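You operate a simulated robot arm through the tools that you are given. There is no shell and no other tool.

Carry out the task below with a simulated robot arm. There is one attempt and no reset: what you move stays moved.

## Task
Clamp the purple injector, run the leak test on it, then vent the hand tester.
Fine: swing clamp shut, star knob tight, press TEST, pump past 150 bar without a spray, wait for GOOD or REDO; leave the tap open. Leave ZERO alone.

It is judged by the outcome, as a careful person would: the job done as asked, and still so three seconds after it is handed in. It fails if anything else is knocked over, pushed out of place, dropped, spilled or broken.

## Robot
A 6-joint arm with a two-finger parallel gripper, fixed in place. Base frame: the origin is at the foot of the arm, x ahead of it, y to its left, z up; the work surface is at about z = 900. Units: mm, rad, N and s.
With the tool pointing down near the work surface it reaches from about 360 to 760 mm from the base axis. Its first joint turns from -1.152 to 1.152 rad. Payload 2.45 kg.
The tool frame sits at the grasp point between the pads (the TCP): z along the fingers, y along the line on which they close. The tips reach 24 mm beyond it. Largest opening 68 mm; finger width 17, thickness 10; the body of the gripper, 40 by 70 mm, starts 41 mm behind the TCP.
Orientation is that of the tool frame in the base frame, as a unit quaternion [x, y, z, w]. With the fingers straight down and closing along the base's y, the tool's x points along the base's -x, its y along +y and its z along -z.

## Interface
- The arm moves only by the tool apply_moves. Its argument "steps" is a list of rows, each a list of 3 entries, a list of its own where there are three numbers: the gripper command, from -1 (shut) to 1 (fully open), values between in proportion, then the shift along the tool's x, y, z in mm, then the turn, a rotation vector about the tool's x, y, z in rad. In form: [[grip, [tx, ty, tz], [rx, ry, rz]], ...]. A call has 1 to 20 rows; each row is the pose to reach, as a shift and turn from the pose commanded when the call began, along the tool's axes at that moment. Rows are played at 5 a second. More than 50 mm and 0.15 rad between two rows, or a gripper value outside its range, and nothing of the call is played. A pose out of reach is approached as far as the arm can. The call stops where the force on the tool passes 40 N (or 10 N more than at its start, if that is more) or the arm is blocked; 0.2 s more then pass. Each finger travels about 108 mm/s and halts on what it meets, pressing with about 27 N; the grip force reading is that of the motor and also rises with nothing between the fingers. The clock runs only during rows and for 0.2 s after the last one: add rows that repeat a pose to give the fingers time. It gives the time, the measured TCP pose, the force on the tool (base axes), the opening and the grip force at its end, in the units of the frame above (readings bear some noise), with the torque about the TCP (base axes, N m) and any sound that the robot's microphone picked up, and new pictures: "pictures" is both (left out), scene, wrist or none.
- Cameras (640 x 400 px; columns grow to the right, rows downward): "scene" is fixed at [191.1, 437.8, 1481.4]; the picture's right is [-0.46, -0.89, 0.00], its down [-0.36, 0.19, -0.91] and it looks along [0.81, -0.42, -0.41] (base axes); focal length 220 px, centre (320, 200). "wrist" rides on the gripper at [84, 11, -75] in the tool frame; the picture's right is [-0.13, 0.99, 0.00], its down [-0.60, -0.08, -0.79] and it looks along [-0.79, -0.10, 0.61] (tool axes); focal length 251 px, centre (320, 200). There is no depth. A picture from a camera that has moved, and an enlarged one, comes with that camera's place and axes in the base frame and with its lens.
- enlarge(camera, box): a new picture of the part [left, top, right, bottom] of that camera's present view, enlarged. It takes no simulated time.
- hand_in(): hands the job in; it is judged then, once.

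Nothing tells you positions but the pictures and the camera data. Unless the task says otherwise, let go and move clear before handing in.

The tools are called after "Request:" as name(argument=value, ...) on one line, values as JSON. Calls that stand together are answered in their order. apply_moves: Moves the arm, as the interface text tells. Its arguments: {"type":"object","properties":{"steps":{"type":"array"},"pictures":{"type":"string","enum":["both","scene","wrist","none"]}},"required":["steps"]} The other tools are called the same way: enlarge (camera, box) takes an enlarged picture of a part of a camera's view; hand_in () hands the job in.

At the start:

```text
time_s: 0.0
tcp_pos: [364.0, 238.5, 1413.7]
tool_rot: [0.0, 1.0, 0.001, 0.0]
contact_force: [-0.2, 0.3, 0.8]
moment: [-0.01, 0.0, 0.01]
finger_gap: 67.9
gripper_force: 0.0
```

scene: 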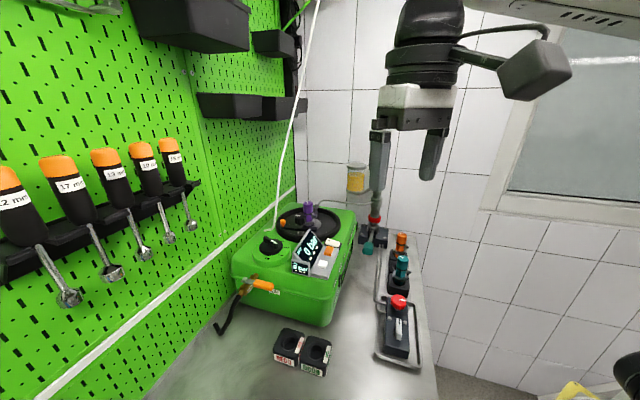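
wrist: 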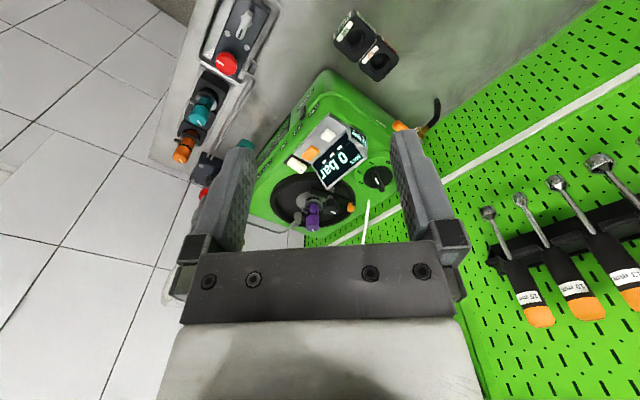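

The scene shows a green hand tester on the bench with a purple injector, a display reading 0 bar, knobs, and a tray with a red button nearby. I'll enlarge several parts to identify everything before moving.

Request:
enlarge(camera="scene", box=[200, 180, 360, 340])

Request:
enlarge(camera="scene", box=[320, 180, 460, 380])

Request:
enlarge(camera="wrist", box=[240, 60, 440, 240])

Request:
enlarge(camera="wrist", box=[150, 0, 300, 200])

```text
2.50 times, centred on (280, 260) of scene
camera zoom: at [191.1, 437.8, 1481.4], right [-0.46, -0.89, 0.0], down [-0.36, 0.19, -0.91], along [0.81, -0.42, -0.41], focal length 550 px, centre (420, 50)
```

zoom: 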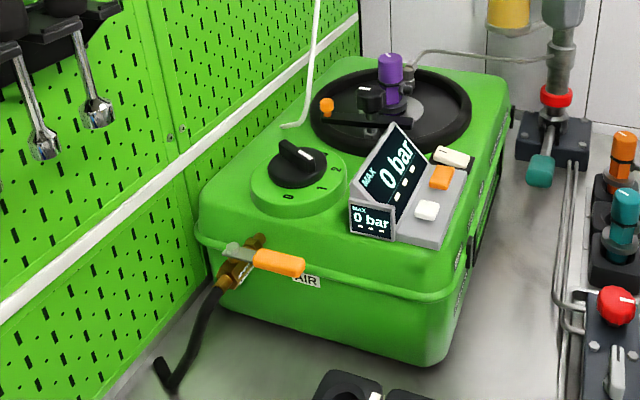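

```text
2.00 times, centred on (390, 280) of scene
camera zoom: at [191.1, 437.8, 1481.4], right [-0.46, -0.89, 0.0], down [-0.36, 0.19, -0.91], along [0.81, -0.42, -0.41], focal length 440 px, centre (180, 40)
```

zoom: 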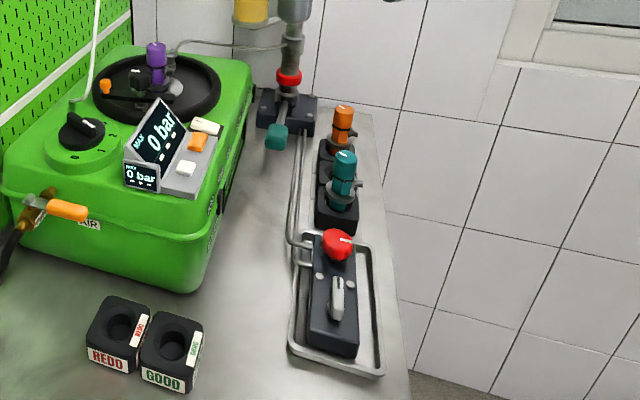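

```text
2.22 times, centred on (340, 150) of wrist
camera zoom: at [281.5, 248.9, 1486.9], right [0.13, 0.99, 0.0], down [0.6, -0.08, 0.79], along [0.79, -0.1, -0.61], focal length 559 px, centre (276, 311)
```

zoom: 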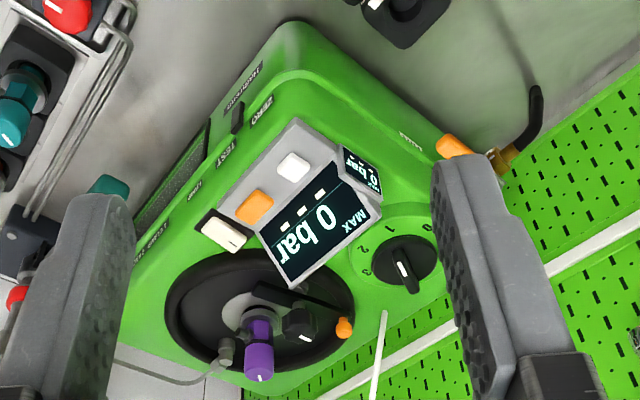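

```text
2.00 times, centred on (225, 100) of wrist
camera zoom: at [281.5, 248.9, 1486.9], right [0.13, 0.99, 0.0], down [0.6, -0.08, 0.79], along [0.79, -0.1, -0.61], focal length 503 px, centre (510, 400)
```

zoom: 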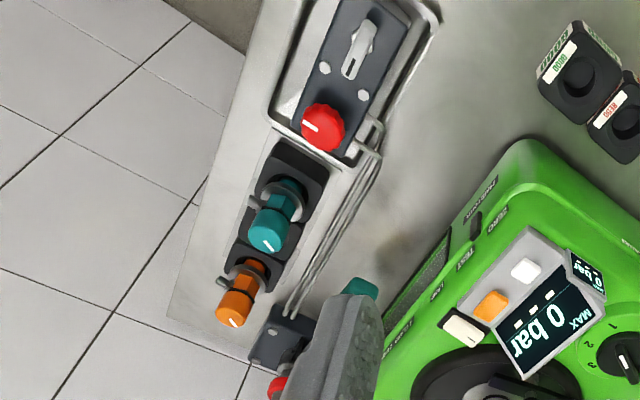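

The tester, a clamp with black star knob by the purple injector, TEST/ZERO buttons, a pump column with teal handle, and a valve block with red knob and lever are visible. I'll move the arm in free air to get better views before touching anything.

Request:
apply_moves(steps=[[1, [0, -40, 10], [0, 0, 0]], [1, [0, -80, 20], [0, 0, 0]], [1, [0, -120, 30], [0, 0, 0]], [1, [0, -160, 40], [0, 0, 0]], [1, [0, -160, 40], [0, 0, 0]]])

```text
time_s: 1.2
tcp_pos: [366.1, 78.1, 1373.6]
tool_rot: [-0.001, 1.0, 0.001, 0.001]
contact_force: [-0.8, 0.2, 0.4]
moment: [0.03, 0.0, -0.02]
finger_gap: 67.9
gripper_force: 0.0
camera wrist: at [281.6, 88.5, 1446.5], right [0.13, 0.99, 0.0], down [0.6, -0.08, 0.79], along [0.79, -0.1, -0.61], focal length 251 px, centre (320, 200)
```

scene: 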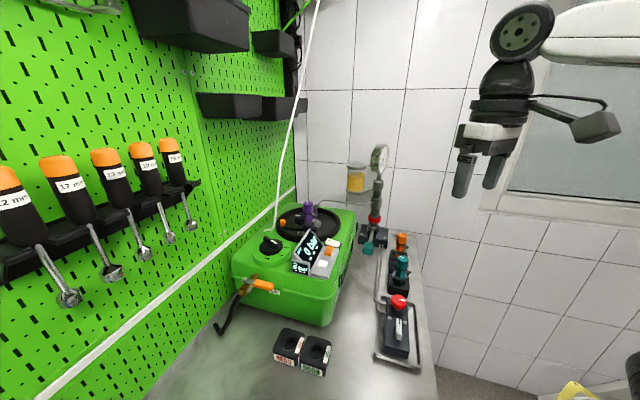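
wrist: 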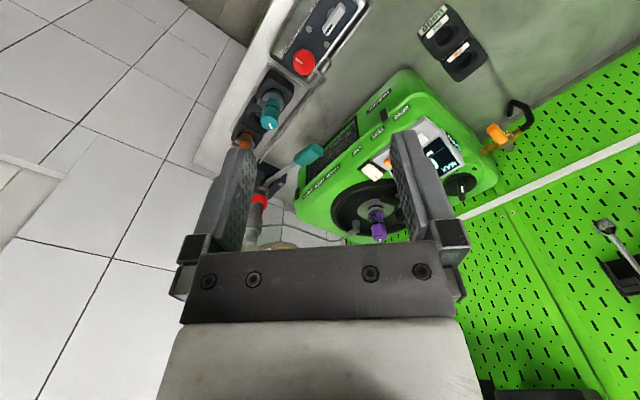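

Request:
enlarge(camera="wrist", box=[220, 80, 420, 250])

Request:
enlarge(camera="wrist", box=[220, 0, 380, 140])

Request:
enlarge(camera="scene", box=[330, 130, 430, 260])

Request:
enlarge(camera="scene", box=[260, 190, 350, 260])

```text
2.35 times, centred on (320, 165) of wrist
camera zoom: at [281.6, 88.5, 1446.5], right [0.13, 0.99, 0.0], down [0.6, -0.08, 0.79], along [0.79, -0.1, -0.61], focal length 592 px, centre (320, 282)
```

zoom: 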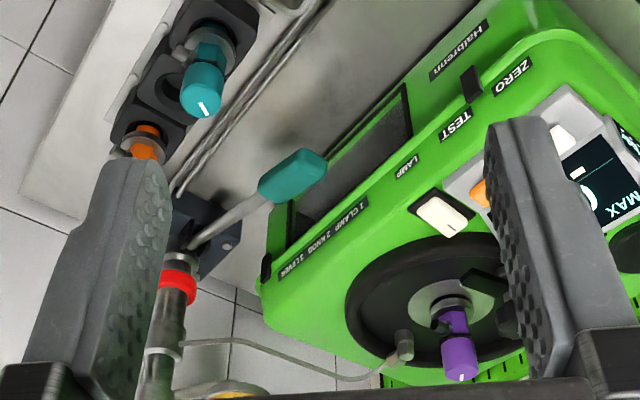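

```text
2.86 times, centred on (300, 70) of wrist
camera zoom: at [281.6, 88.5, 1446.5], right [0.13, 0.99, 0.0], down [0.6, -0.08, 0.79], along [0.79, -0.1, -0.61], focal length 718 px, centre (377, 571)
```

zoom: 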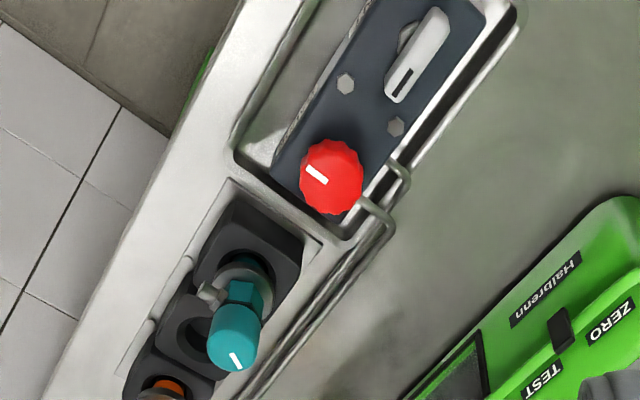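

```text
3.08 times, centred on (380, 195) of scene
camera zoom: at [191.1, 437.8, 1481.4], right [-0.46, -0.89, 0.0], down [-0.36, 0.19, -0.91], along [0.81, -0.42, -0.41], focal length 677 px, centre (135, 215)
```

zoom: 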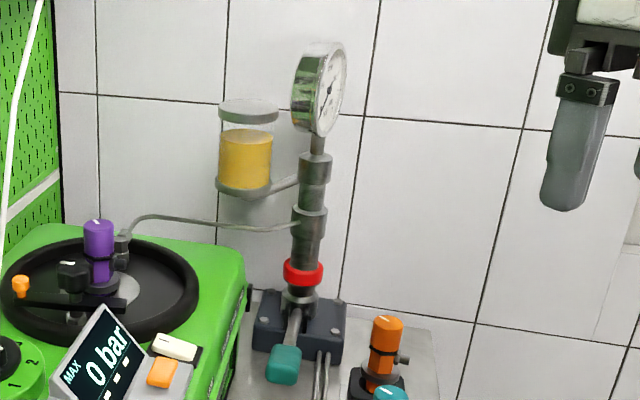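

```text
5.71 times, centred on (305, 225) of scene
camera zoom: at [191.1, 437.8, 1481.4], right [-0.46, -0.89, 0.0], down [-0.36, 0.19, -0.91], along [0.81, -0.42, -0.41], focal length 1257 px, centre (406, 57)
```

zoom: 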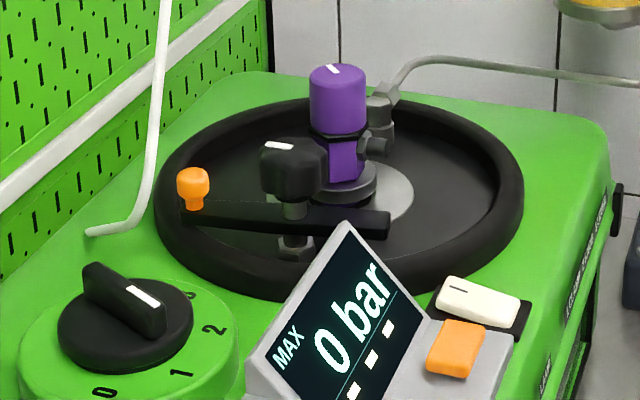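

I see the tester labelled "1 CLAMP 2 KNOB 3 LEVER" with ZERO / TEST / LAMP buttons, the pump with gauge and teal lever, and the tray block with red knob and lever. I'll move closer above the tester for detailed views.

Request:
apply_moves(steps=[[1, [-35, 20, 18], [0, 0, 0]], [1, [-70, 40, 36], [0, 0, 0]], [1, [-105, 60, 54], [0, 0, 0]], [1, [-140, 80, 72], [0, 0, 0]], [1, [-175, 100, 90], [0, 0, 0]], [1, [-210, 120, 108], [0, 0, 0]], [1, [-234, 130, 114], [0, 0, 0]], [1, [-234, 130, 114], [0, 0, 0]]])

```text
time_s: 3.0
tcp_pos: [599.3, 209.7, 1260.6]
tool_rot: [-0.001, 1.0, 0.0, 0.0]
contact_force: [-0.3, 0.7, 0.5]
moment: [0.0, 0.02, -0.01]
finger_gap: 68.0
gripper_force: 0.2
camera wrist: at [515.7, 220.1, 1333.1], right [0.13, 0.99, 0.0], down [0.6, -0.08, 0.79], along [0.79, -0.1, -0.61], focal length 251 px, centre (320, 200)
```

scene: 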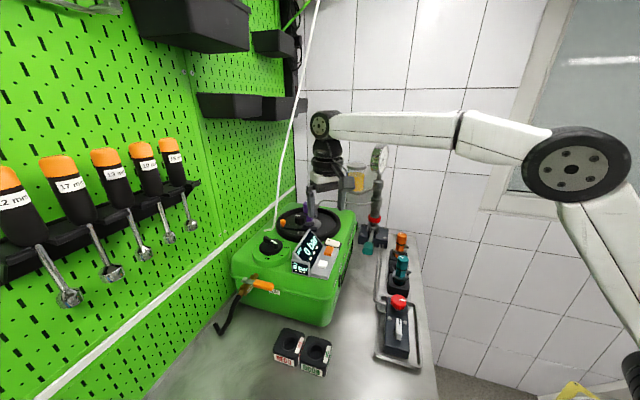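
wrist: 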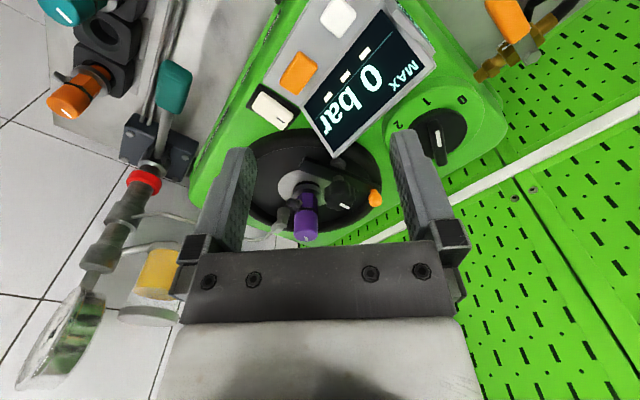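

Request:
enlarge(camera="wrist", box=[230, 120, 410, 250])

Request:
enlarge(camera="wrist", box=[0, 40, 220, 400])

Request:
enlarge(camera="wrist", box=[240, 0, 540, 160])

```text
3.08 times, centred on (320, 185) of wrist
camera zoom: at [515.7, 220.1, 1333.1], right [0.13, 0.99, 0.0], down [0.6, -0.08, 0.79], along [0.79, -0.1, -0.61], focal length 774 px, centre (320, 246)
```

zoom: 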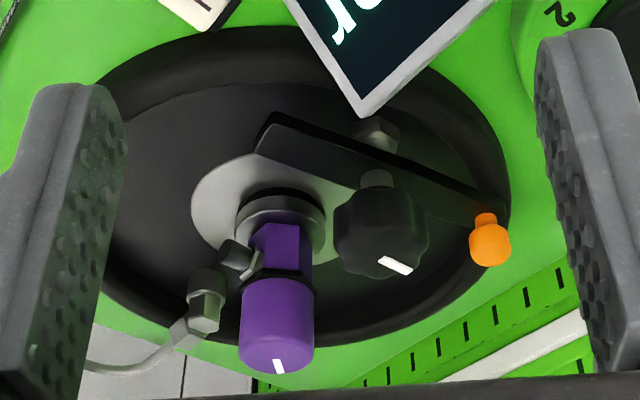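

```text
1.11 times, centred on (110, 220) of wrist
camera zoom: at [515.7, 220.1, 1333.1], right [0.13, 0.99, 0.0], down [0.6, -0.08, 0.79], along [0.79, -0.1, -0.61], focal length 279 px, centre (553, 178)
```

zoom: 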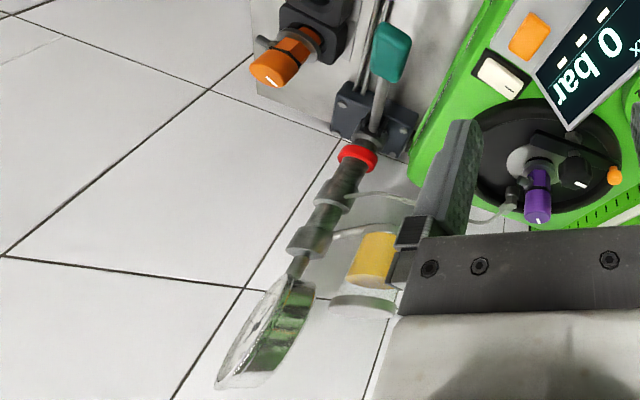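

```text
2.13 times, centred on (390, 80) of wrist
camera zoom: at [515.7, 220.1, 1333.1], right [0.13, 0.99, 0.0], down [0.6, -0.08, 0.79], along [0.79, -0.1, -0.61], focal length 536 px, centre (171, 456)
```

zoom: 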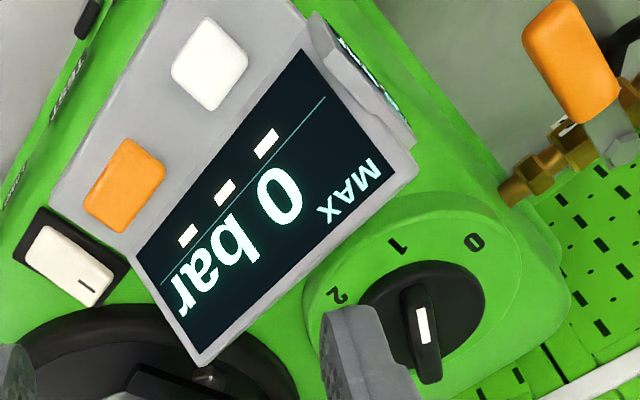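

The swing clamp bar pivots under the black star knob at about (762, 213), its free end now swung away from the injector and the orange ball at its tail. Next I'll look closely at the valve block to learn which control is the vent tap.

Request:
apply_moves(steps=[[1, [30, -35, 10], [0, 0, 0]], [1, [60, -70, 20], [0, 0, 0]], [1, [90, -105, 30], [0, 0, 0]], [1, [120, -140, 45], [0, 0, 0]], [1, [140, -160, 70], [0, 0, 0]], [1, [150, -165, 90], [0, 0, 0]], [1, [150, -165, 90], [0, 0, 0]]])

```text
time_s: 4.6
tcp_pos: [448.0, 45.9, 1168.7]
tool_rot: [-0.001, 1.0, 0.001, 0.001]
contact_force: [-0.7, -0.4, 0.5]
moment: [-0.01, 0.0, 0.0]
finger_gap: 67.8
gripper_force: 0.1
camera wrist: at [365.3, 55.3, 1242.7], right [0.13, 0.99, 0.0], down [0.6, -0.08, 0.79], along [0.79, -0.1, -0.61], focal length 251 px, centre (320, 200)
```

scene: 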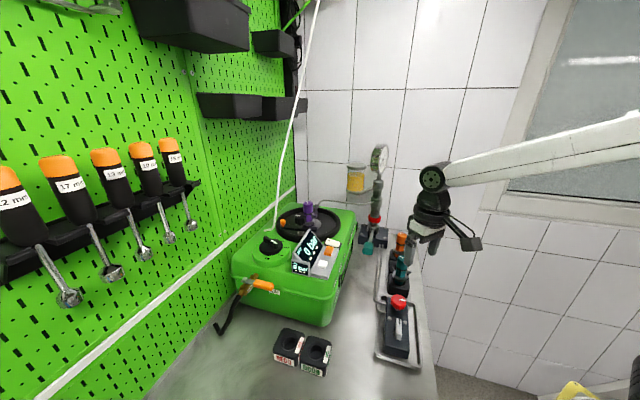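
wrist: 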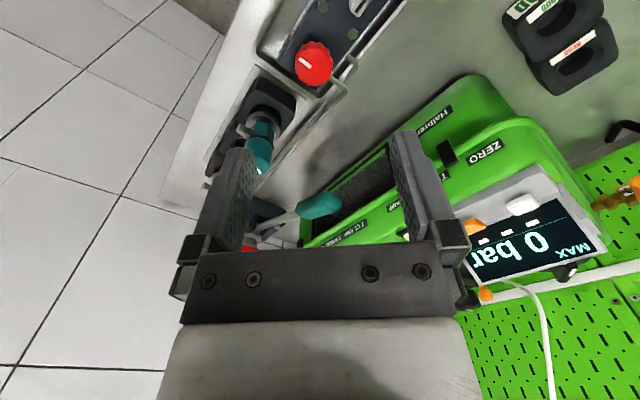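

The red knob is at about (479, 36, 985). I'll tilt the tool so that the camera looks more steeply down at the valve block.

Request:
apply_moves(steps=[[1, [0, 0, -15], [0, 0.13, 0]], [1, [0, 0, -30], [0, 0.26, 0]], [1, [0, 0, -45], [0, 0.39, 0]], [1, [0, 0, -60], [0, 0.52, 0]], [1, [0, 0, -60], [0, 0.65, 0]], [1, [0, 0, -60], [0, 0.65, 0]]])

Request:
enlarge(camera="scene", box=[360, 270, 440, 380])

```text
time_s: 6.0
tcp_pos: [449.9, 45.8, 1228.4]
tool_rot: [-0.002, 0.948, 0.001, -0.32]
contact_force: [0.5, 0.4, 0.6]
moment: [-0.03, 0.01, -0.01]
finger_gap: 68.0
gripper_force: 0.0
camera wrist: at [428.8, 54.6, 1338.3], right [0.1, 0.99, -0.08], down [0.96, -0.08, 0.26], along [0.26, -0.1, -0.96], focal length 251 px, centre (320, 200)
```

scene: 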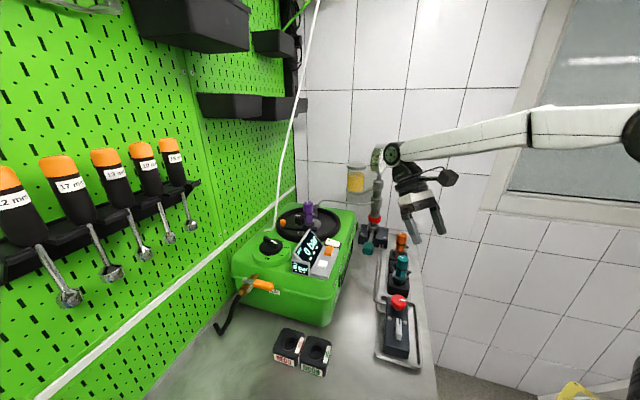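
wrist: 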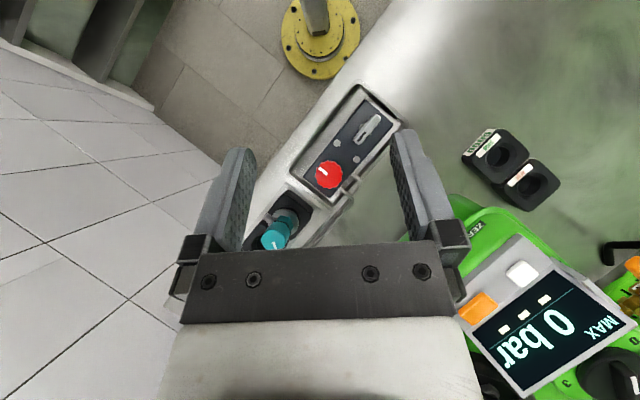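

```text
3.64 times, centred on (400, 325) of scene
camera zoom: at [191.1, 437.8, 1481.4], right [-0.46, -0.89, 0.0], down [-0.36, 0.19, -0.91], along [0.81, -0.42, -0.41], focal length 800 px, centre (29, -254)
```

zoom: 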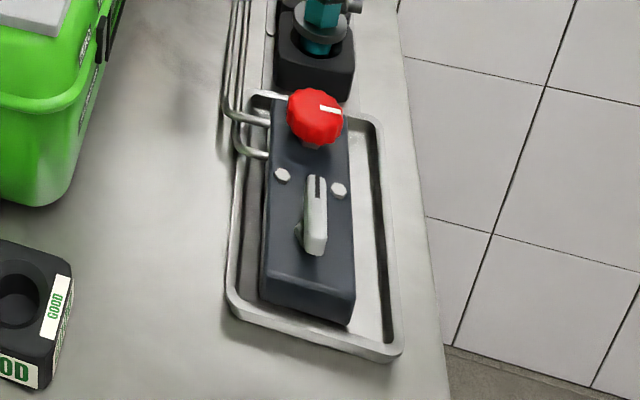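

Request:
enlarge(camera="wrist", box=[280, 70, 420, 220])

Request:
enlarge(camera="wrist", box=[440, 180, 640, 400])

```text
2.67 times, centred on (350, 145) of wrist
camera zoom: at [428.8, 54.6, 1338.3], right [0.1, 0.99, -0.08], down [0.96, -0.08, 0.26], along [0.26, -0.1, -0.96], focal length 670 px, centre (240, 347)
```

zoom: 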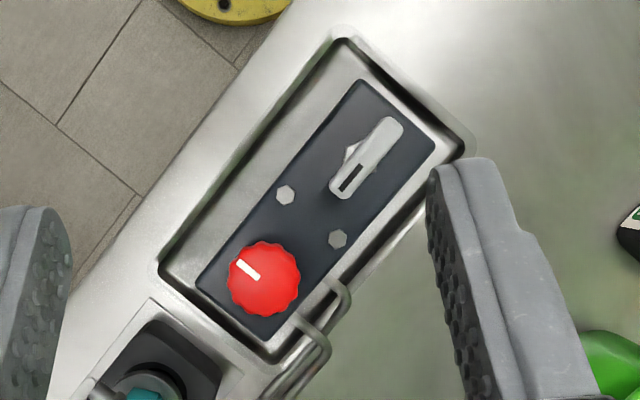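

```text
1.82 times, centred on (540, 290) of wrist
camera zoom: at [428.8, 54.6, 1338.3], right [0.1, 0.99, -0.08], down [0.96, -0.08, 0.26], along [0.26, -0.1, -0.96], focal length 457 px, centre (-80, 36)
```

zoom: 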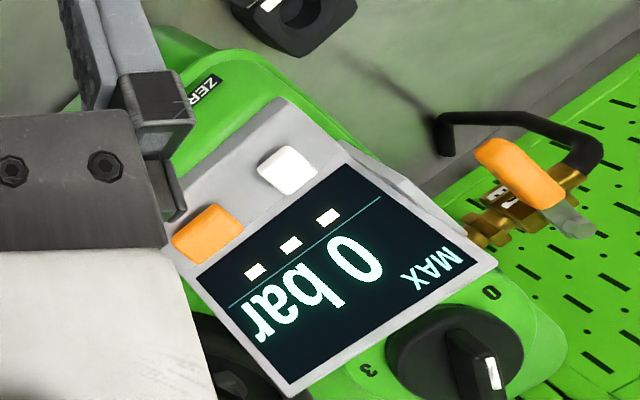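

No text shows yet on the valve block. I'll zoom in more on it and on the pump from the present views.

Request:
enlarge(camera="wrist", box=[335, 85, 395, 150])

Request:
enlarge(camera="scene", box=[380, 290, 420, 345])

Request:
enlarge(camera="scene", box=[350, 200, 400, 260])

Request:
enlarge(camera="scene", box=[335, 140, 395, 200])

```text
6.15 times, centred on (365, 118) of wrist
camera zoom: at [428.8, 54.6, 1338.3], right [0.1, 0.99, -0.08], down [0.96, -0.08, 0.26], along [0.26, -0.1, -0.96], focal length 1547 px, centre (43, 708)
```

zoom: 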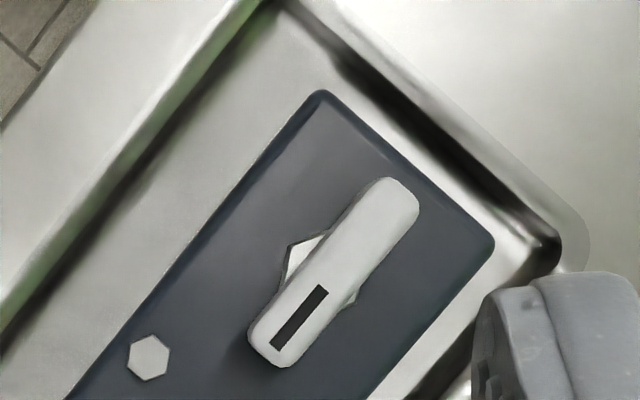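

```text
7.27 times, centred on (400, 318) of scene
camera zoom: at [191.1, 437.8, 1481.4], right [-0.46, -0.89, 0.0], down [-0.36, 0.19, -0.91], along [0.81, -0.42, -0.41], focal length 1600 px, centre (-262, -654)
```

zoom: 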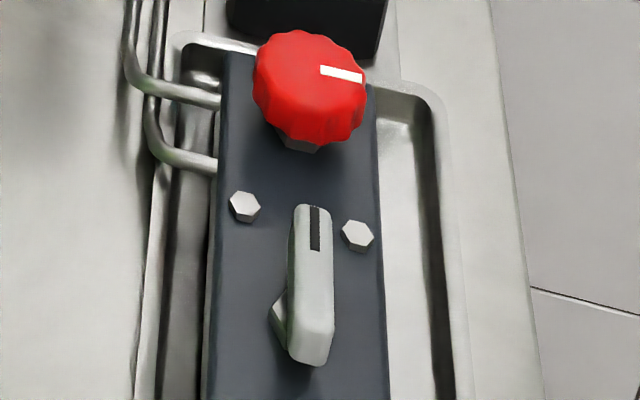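

```text
6.67 times, centred on (375, 230) of scene
camera zoom: at [191.1, 437.8, 1481.4], right [-0.46, -0.89, 0.0], down [-0.36, 0.19, -0.91], along [0.81, -0.42, -0.41], focal length 1466 px, centre (-47, 0)
```

zoom: 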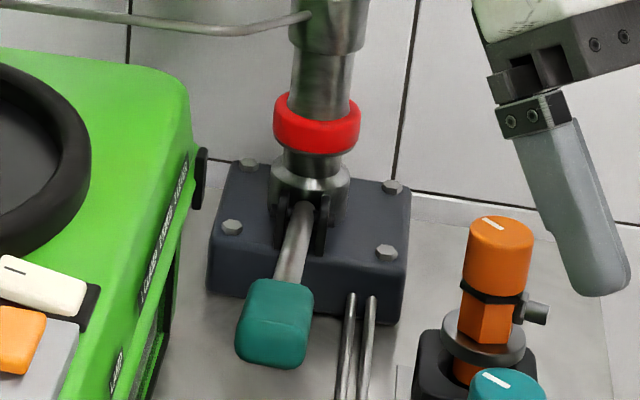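

```text
6.67 times, centred on (365, 170) of scene
camera zoom: at [191.1, 437.8, 1481.4], right [-0.46, -0.89, 0.0], down [-0.36, 0.19, -0.91], along [0.81, -0.42, -0.41], focal length 1466 px, centre (20, 400)
```

zoom: 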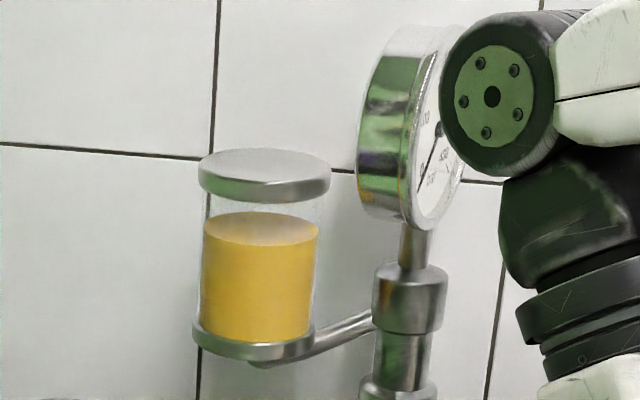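

The valve block carries an unlabelled red fluted knob and a grey lever cock; I'll find out which vents when the time comes. Now I'll level the tool again and test how far the arm reaches above the clamp.

Request:
apply_moves(steps=[[1, [-12, 10, -17], [0, -0.13, 0]], [1, [-24, 20, -34], [0, -0.26, 0]], [1, [-36, 30, -51], [0, -0.39, 0]], [1, [-48, 40, -68], [0, -0.52, 0]], [1, [-60, 50, -86], [0, -0.65, 0]], [1, [-60, 50, -86], [0, -0.65, 0]]], pictures="none")

```text
time_s: 7.4
tcp_pos: [548.5, 94.8, 1261.8]
tool_rot: [-0.002, 1.0, 0.0, 0.001]
contact_force: [-0.5, 1.5, -0.2]
moment: [0.01, 0.04, 0.04]
finger_gap: 68.2
gripper_force: 0.1
```

The tool is level again at (549, 95, 1262). I'll move forward at this safe height to test reach.

Request:
apply_moves(steps=[[1, [-40, 18, 0], [0, 0, 0]], [1, [-80, 36, 0], [0, 0, 0]], [1, [-120, 54, 0], [0, 0, 0]], [1, [-160, 72, 0], [0, 0, 0]], [1, [-200, 90, 0], [0, 0, 0]], [1, [-240, 105, 0], [0, 0, 0]], [1, [-260, 105, 0], [0, 0, 0]], [1, [-260, 105, 0], [0, 0, 0]]])

```text
time_s: 9.2
tcp_pos: [698.0, 170.3, 1235.4]
tool_rot: [-0.002, 1.0, 0.001, 0.0]
contact_force: [0.2, -0.1, 0.3]
moment: [0.03, 0.0, 0.0]
finger_gap: 68.1
gripper_force: 0.1
out of reach, approached as far as the arm can: row 4, 5, 6, 7, 8
camera wrist: at [615.7, 180.1, 1308.7], right [0.13, 0.99, 0.0], down [0.6, -0.08, 0.79], along [0.79, -0.1, -0.61], focal length 251 px, centre (320, 200)
```

scene: 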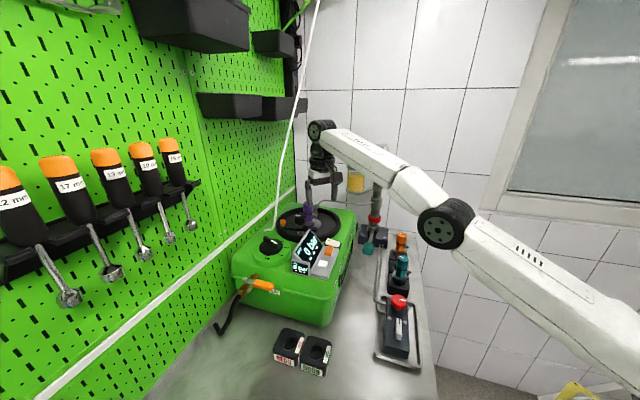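
wrist: 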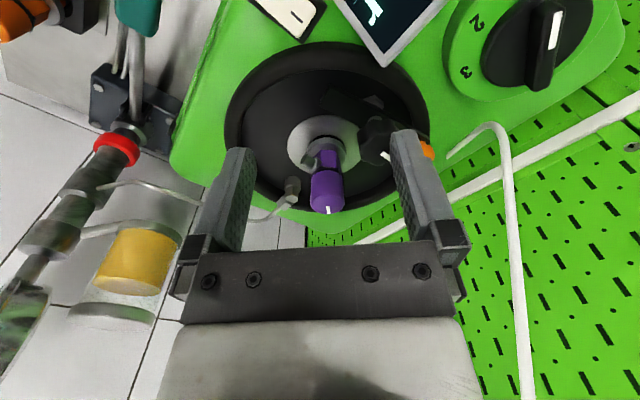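

With the tool vertical the reach ends at about 718 mm radius at this height, so I'll need to tilt forward for the clamp. First a closer look at the clamp bar from here to refine its height and position.

Request:
enlarge(camera="wrist", box=[280, 70, 450, 220])

Request:
enlarge(camera="scene", box=[270, 195, 330, 240])

```text
2.67 times, centred on (365, 145) of wrist
camera zoom: at [615.7, 180.1, 1308.7], right [0.13, 0.99, 0.0], down [0.6, -0.08, 0.79], along [0.79, -0.1, -0.61], focal length 670 px, centre (200, 347)
```

zoom: 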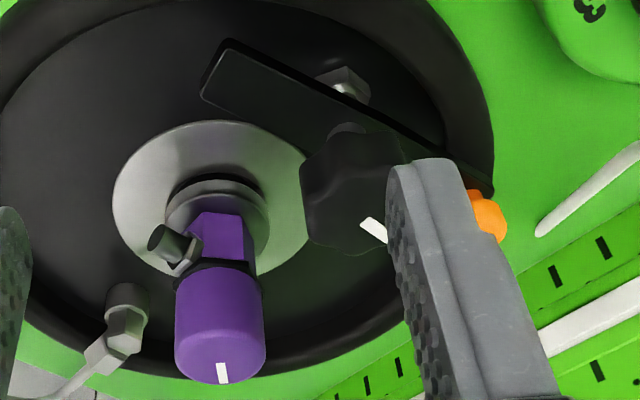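

```text
8.89 times, centred on (300, 218) of scene
camera zoom: at [191.1, 437.8, 1481.4], right [-0.46, -0.89, 0.0], down [-0.36, 0.19, -0.91], along [0.81, -0.42, -0.41], focal length 1955 px, centre (498, 44)
```

zoom: 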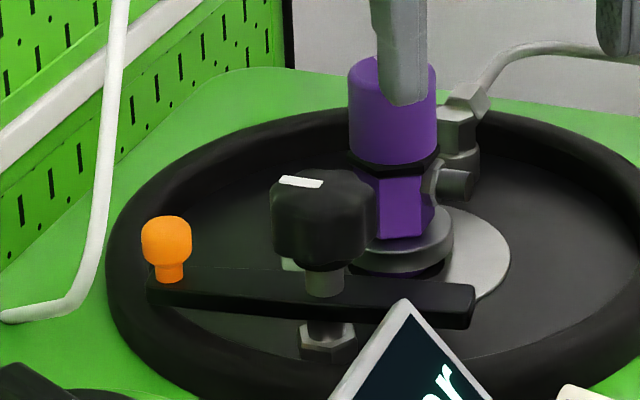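

The clamp bar's free end is at about (725, 171, 1113), bar roughly 1105–1117 high, and the injector axis near (805, 164). I'll pull back to a known pose with the fingers closing, then approach the bar from its trailing side.

Request:
apply_moves(steps=[[1, [40, 0, 0], [0, 0, 0]], [0, [80, 0, 0], [0, 0, 0]], [-1, [80, 0, 0], [0, 0, 0]], [-1, [80, 0, 0], [0, 0, 0]]], pictures="none")

```text
time_s: 10.2
tcp_pos: [619.4, 168.3, 1234.6]
tool_rot: [-0.001, 1.0, 0.0, 0.0]
contact_force: [-0.5, 0.2, -0.4]
moment: [0.03, 0.0, 0.0]
finger_gap: 0.0
gripper_force: 23.5
```

Fingers are closed at (619, 168, 1235). Next I move above the space between the display corner and the clamp bar, tilting slightly forward.

Request:
apply_moves(steps=[[-1, [-30, 9, 5], [0, -0.07, 0]], [-1, [-60, 18, 15], [0, -0.14, 0]], [-1, [-90, 28, 25], [0, -0.21, 0]], [-1, [-90, 28, 25], [0, -0.21, 0]]])

```text
time_s: 11.2
tcp_pos: [708.9, 195.9, 1211.8]
tool_rot: [-0.001, 0.994, 0.001, 0.106]
contact_force: [-0.1, 0.0, 0.8]
moment: [0.0, 0.01, 0.04]
finger_gap: 0.0
gripper_force: 23.4
camera wrist: at [613.1, 206.3, 1265.7], right [0.12, 0.99, 0.03], down [0.42, -0.08, 0.9], along [0.9, -0.1, -0.43], focal length 251 px, centre (320, 200)
```

scene: 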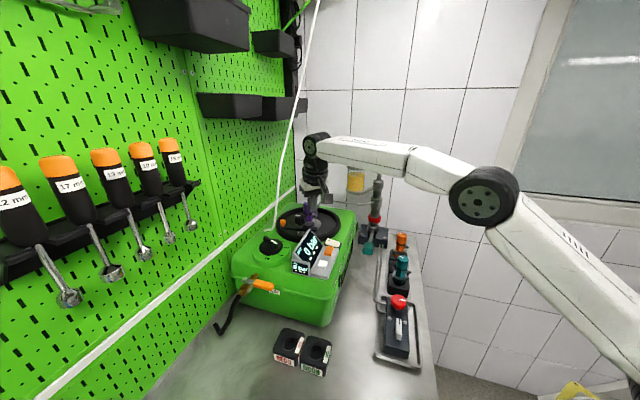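
wrist: 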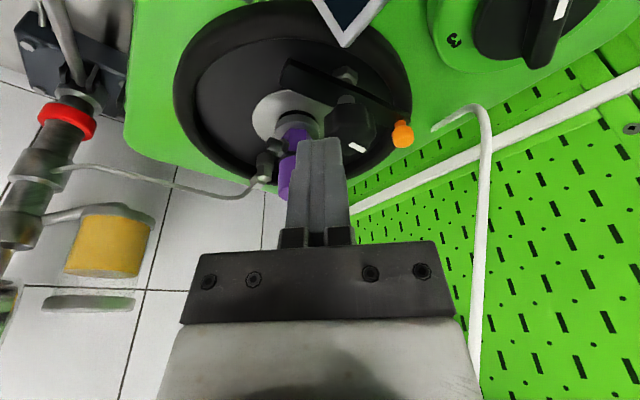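

Now a magnified look at the bar end, display corner and fingers from this pose to refine clearances.

Request:
enlarge(camera="wrist", box=[240, 10, 420, 200])

Request:
enlarge(camera="scene", box=[275, 180, 345, 250])

```text
2.11 times, centred on (330, 105) of wrist
camera zoom: at [613.1, 206.3, 1265.7], right [0.12, 0.99, 0.03], down [0.42, -0.08, 0.9], along [0.9, -0.1, -0.43], focal length 529 px, centre (299, 400)
```

zoom: 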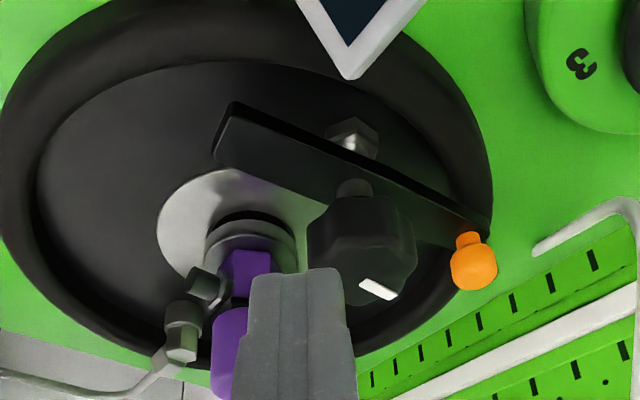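

```text
5.71 times, centred on (310, 215) of scene
camera zoom: at [191.1, 437.8, 1481.4], right [-0.46, -0.89, 0.0], down [-0.36, 0.19, -0.91], along [0.81, -0.42, -0.41], focal length 1257 px, centre (377, 114)
```

zoom: 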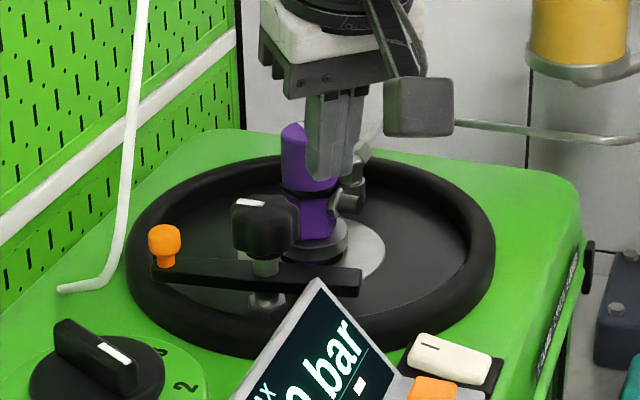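

The bar is about 16 mm wide with its bottom near 1105, and the display corner is at about (696, 213, 1142). I'll lower the closed fingers into the gap behind the bar, stopping just above bar height to check.

Request:
apply_moves(steps=[[-1, [5, -1, 30], [0, 0, 0]], [-1, [10, -2, 60], [0, 0, 0]], [-1, [10, -2, 60], [0, 0, 0]]])

Request:
enlarge(camera="scene", box=[275, 180, 345, 250])

Request:
enlarge(camera="wrist", box=[240, 10, 420, 200])

```text
time_s: 12.0
tcp_pos: [712.3, 193.9, 1150.9]
tool_rot: [-0.001, 0.994, 0.001, 0.105]
contact_force: [0.0, -0.1, 0.0]
moment: [-0.04, 0.01, -0.02]
finger_gap: 0.2
gripper_force: 23.8
camera wrist: at [614.7, 204.0, 1205.3], right [0.13, 0.99, 0.03], down [0.42, -0.08, 0.9], along [0.9, -0.1, -0.43], focal length 251 px, centre (320, 200)
```

scene: 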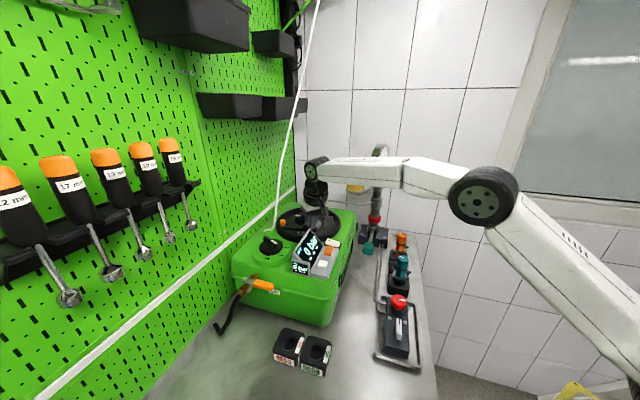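
wrist: 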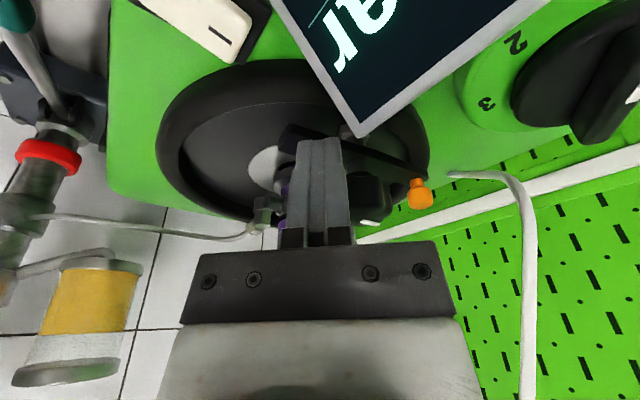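

```text
5.71 times, centred on (310, 215) of scene
camera zoom: at [191.1, 437.8, 1481.4], right [-0.46, -0.89, 0.0], down [-0.36, 0.19, -0.91], along [0.81, -0.42, -0.41], focal length 1257 px, centre (377, 114)
```

zoom: 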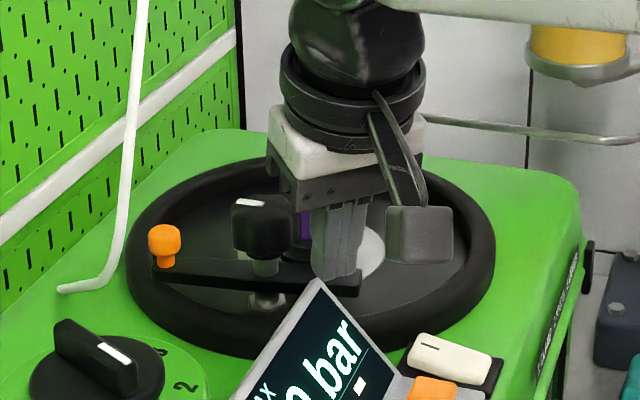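

```text
2.11 times, centred on (330, 105) of wrist
camera zoom: at [614.7, 204.0, 1205.3], right [0.13, 0.99, 0.03], down [0.42, -0.08, 0.9], along [0.9, -0.1, -0.43], focal length 529 px, centre (299, 400)
```

zoom: 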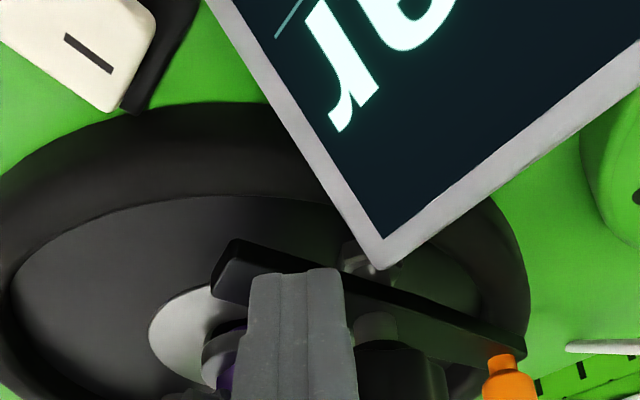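

The fingertips are in front of the bar (robot side) with a few mm to spare, and clear of the display corner. I'll lower the last 21 mm so the tips are level with the bar.

Request:
apply_moves(steps=[[-1, [2, 0, 10], [0, 0, 0]], [-1, [4, 0, 21], [0, 0, 0]], [-1, [4, 0, 21], [0, 0, 0]]])

Request:
enlarge(camera="scene", box=[275, 180, 345, 250])

Request:
enlarge(camera="wrist", box=[240, 10, 420, 200])

```text
time_s: 12.8
tcp_pos: [711.6, 194.1, 1129.3]
tool_rot: [-0.001, 0.994, 0.001, 0.105]
contact_force: [-0.2, 0.8, 0.7]
moment: [0.03, -0.01, -0.02]
finger_gap: 0.0
gripper_force: 23.5
camera wrist: at [615.3, 203.9, 1183.7], right [0.12, 0.99, 0.03], down [0.42, -0.08, 0.9], along [0.9, -0.1, -0.43], focal length 251 px, centre (320, 200)
```

scene: 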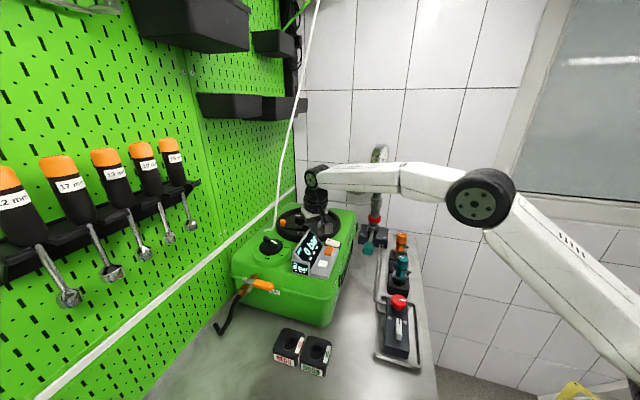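
wrist: 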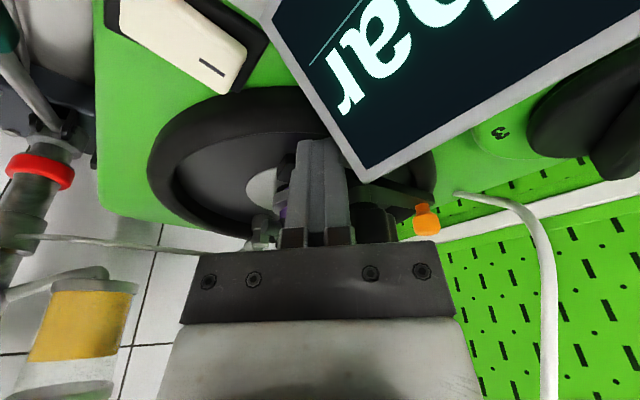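

```text
5.71 times, centred on (310, 215) of scene
camera zoom: at [191.1, 437.8, 1481.4], right [-0.46, -0.89, 0.0], down [-0.36, 0.19, -0.91], along [0.81, -0.42, -0.41], focal length 1257 px, centre (377, 114)
```

zoom: 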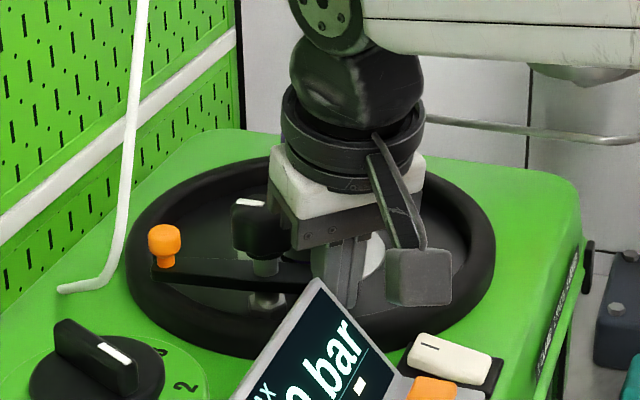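

```text
2.11 times, centred on (330, 105) of wrist
camera zoom: at [615.3, 203.9, 1183.7], right [0.12, 0.99, 0.03], down [0.42, -0.08, 0.9], along [0.9, -0.1, -0.43], focal length 529 px, centre (299, 400)
```

zoom: 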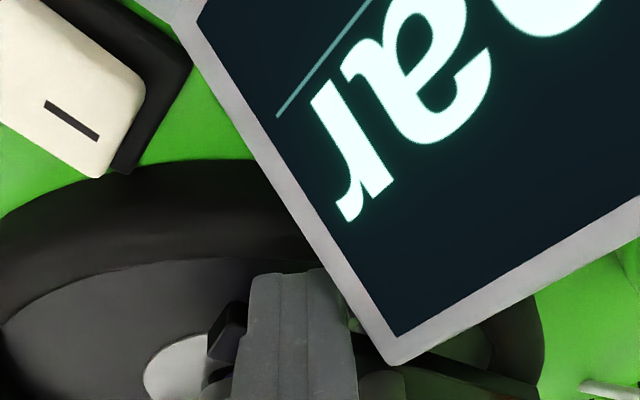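

The fingers are now level with the bar, just behind its free end. I'll push along the arc around the pivot, going half way first.

Request:
apply_moves(steps=[[-1, [-4.8, -3, 1.5], [0, -0.01, 0]], [-1, [-8.8, -8.5, 2.4], [0, -0.025, 0]], [-1, [-12.9, -14, 3.4], [0, -0.04, 0]], [-1, [-18.2, -17, 4.6], [0, -0.055, 0]], [-1, [-23.5, -19.3, 5.8], [0, -0.07, 0]], [-1, [-23.5, -19.3, 5.8], [0, -0.07, 0]]])

Request:
enlarge(camera="scene", box=[275, 180, 345, 250])

Request:
enlarge(camera="wrist", box=[240, 80, 440, 260])

```text
time_s: 14.2
tcp_pos: [735.8, 173.6, 1129.3]
tool_rot: [-0.001, 0.99, 0.001, 0.14]
contact_force: [0.0, -0.4, 0.3]
moment: [-0.02, 0.0, 0.0]
finger_gap: 0.0
gripper_force: 23.2
camera wrist: at [635.7, 184.1, 1176.5], right [0.12, 0.99, 0.04], down [0.36, -0.08, 0.93], along [0.92, -0.1, -0.37], focal length 251 px, centre (320, 200)
```

scene: 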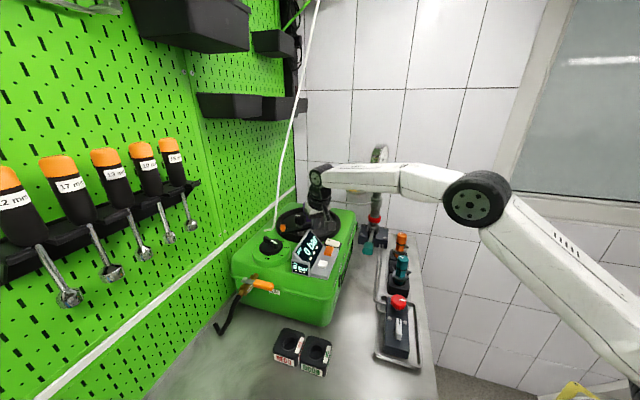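
wrist: 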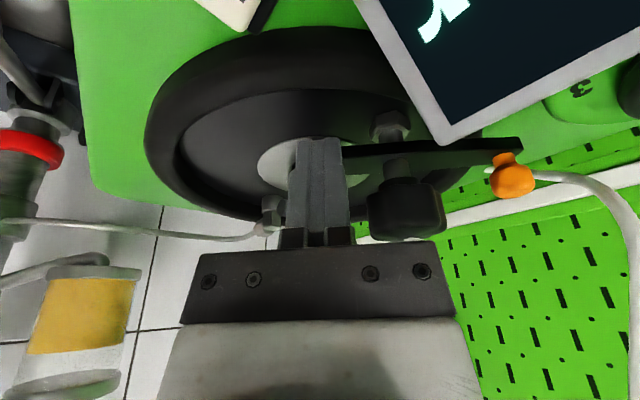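

```text
5.71 times, centred on (310, 215) of scene
camera zoom: at [191.1, 437.8, 1481.4], right [-0.46, -0.89, 0.0], down [-0.36, 0.19, -0.91], along [0.81, -0.42, -0.41], focal length 1257 px, centre (377, 114)
```

zoom: 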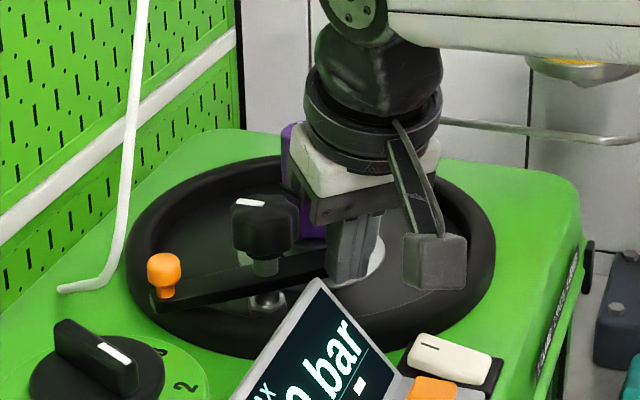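

```text
2.22 times, centred on (340, 170) of wrist
camera zoom: at [635.7, 184.1, 1176.5], right [0.12, 0.99, 0.04], down [0.36, -0.08, 0.93], along [0.92, -0.1, -0.37], focal length 559 px, centre (276, 267)
```

zoom: 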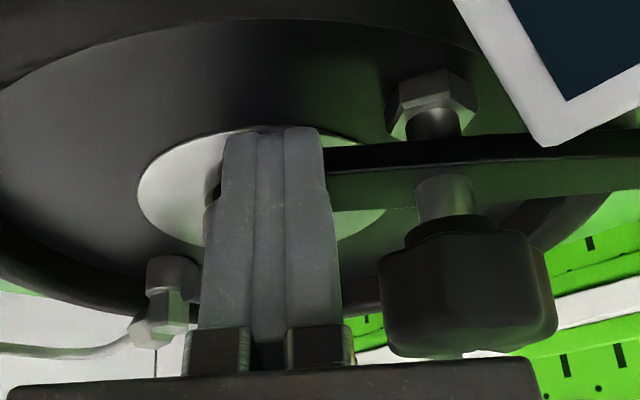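

The bar swings freely with the fingers. I'll continue the push along the arc towards the injector until it stops.

Request:
apply_moves(steps=[[-1, [-4.3, -0.9, 1.5], [0, -0.01, 0]], [-1, [-8.5, -1.7, 2.9], [0, -0.02, 0]], [-1, [-12, -2, 4.0], [0, -0.035, 0]], [-1, [-15.5, -2.2, 5.1], [0, -0.05, 0]], [-1, [-19.6, -1.5, 6.4], [0, -0.06, 0]], [-1, [-23.7, -0.7, 7.6], [0, -0.07, 0]], [-1, [-23.7, -0.7, 7.6], [0, -0.07, 0]]])

Request:
enlarge(camera="scene", box=[275, 180, 345, 250])

Request:
enlarge(camera="wrist", box=[240, 80, 440, 260])

```text
time_s: 15.8
tcp_pos: [761.7, 174.8, 1127.7]
tool_rot: [0.0, 0.985, 0.0, 0.175]
contact_force: [0.5, -1.2, -0.6]
moment: [-0.01, 0.0, 0.0]
finger_gap: 0.2
gripper_force: 23.5
camera wrist: at [657.0, 184.5, 1168.1], right [0.12, 0.99, 0.05], down [0.29, -0.08, 0.95], along [0.95, -0.1, -0.3], focal length 251 px, centre (320, 200)
```

scene: 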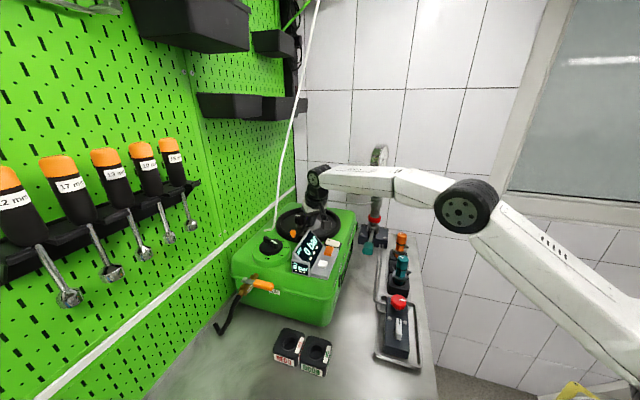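
wrist: 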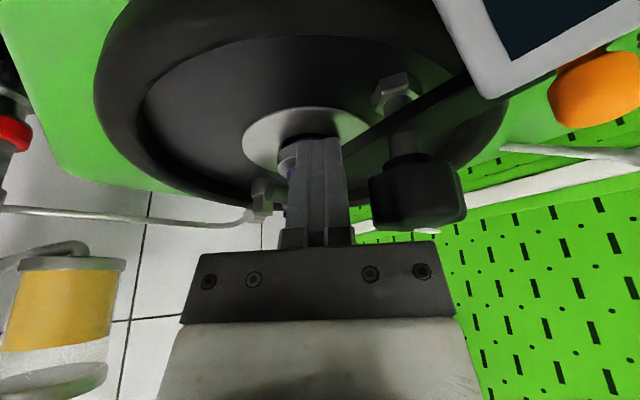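

```text
5.71 times, centred on (310, 215) of scene
camera zoom: at [191.1, 437.8, 1481.4], right [-0.46, -0.89, 0.0], down [-0.36, 0.19, -0.91], along [0.81, -0.42, -0.41], focal length 1257 px, centre (377, 114)
```

zoom: 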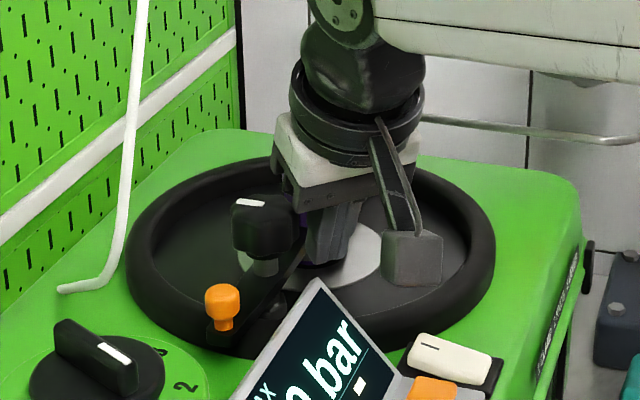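

```text
2.22 times, centred on (340, 170) of wrist
camera zoom: at [657.0, 184.5, 1168.1], right [0.12, 0.99, 0.05], down [0.29, -0.08, 0.95], along [0.95, -0.1, -0.3], focal length 559 px, centre (276, 267)
```

zoom: 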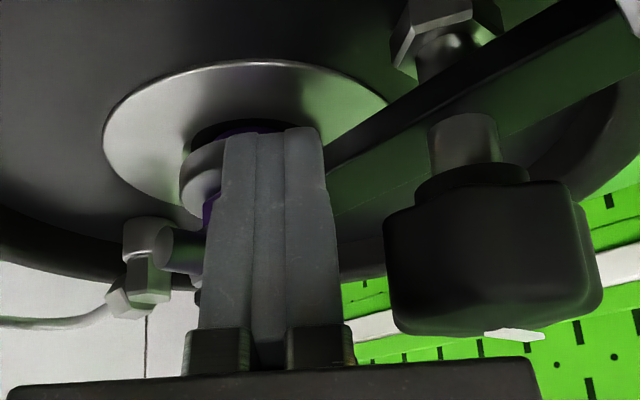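

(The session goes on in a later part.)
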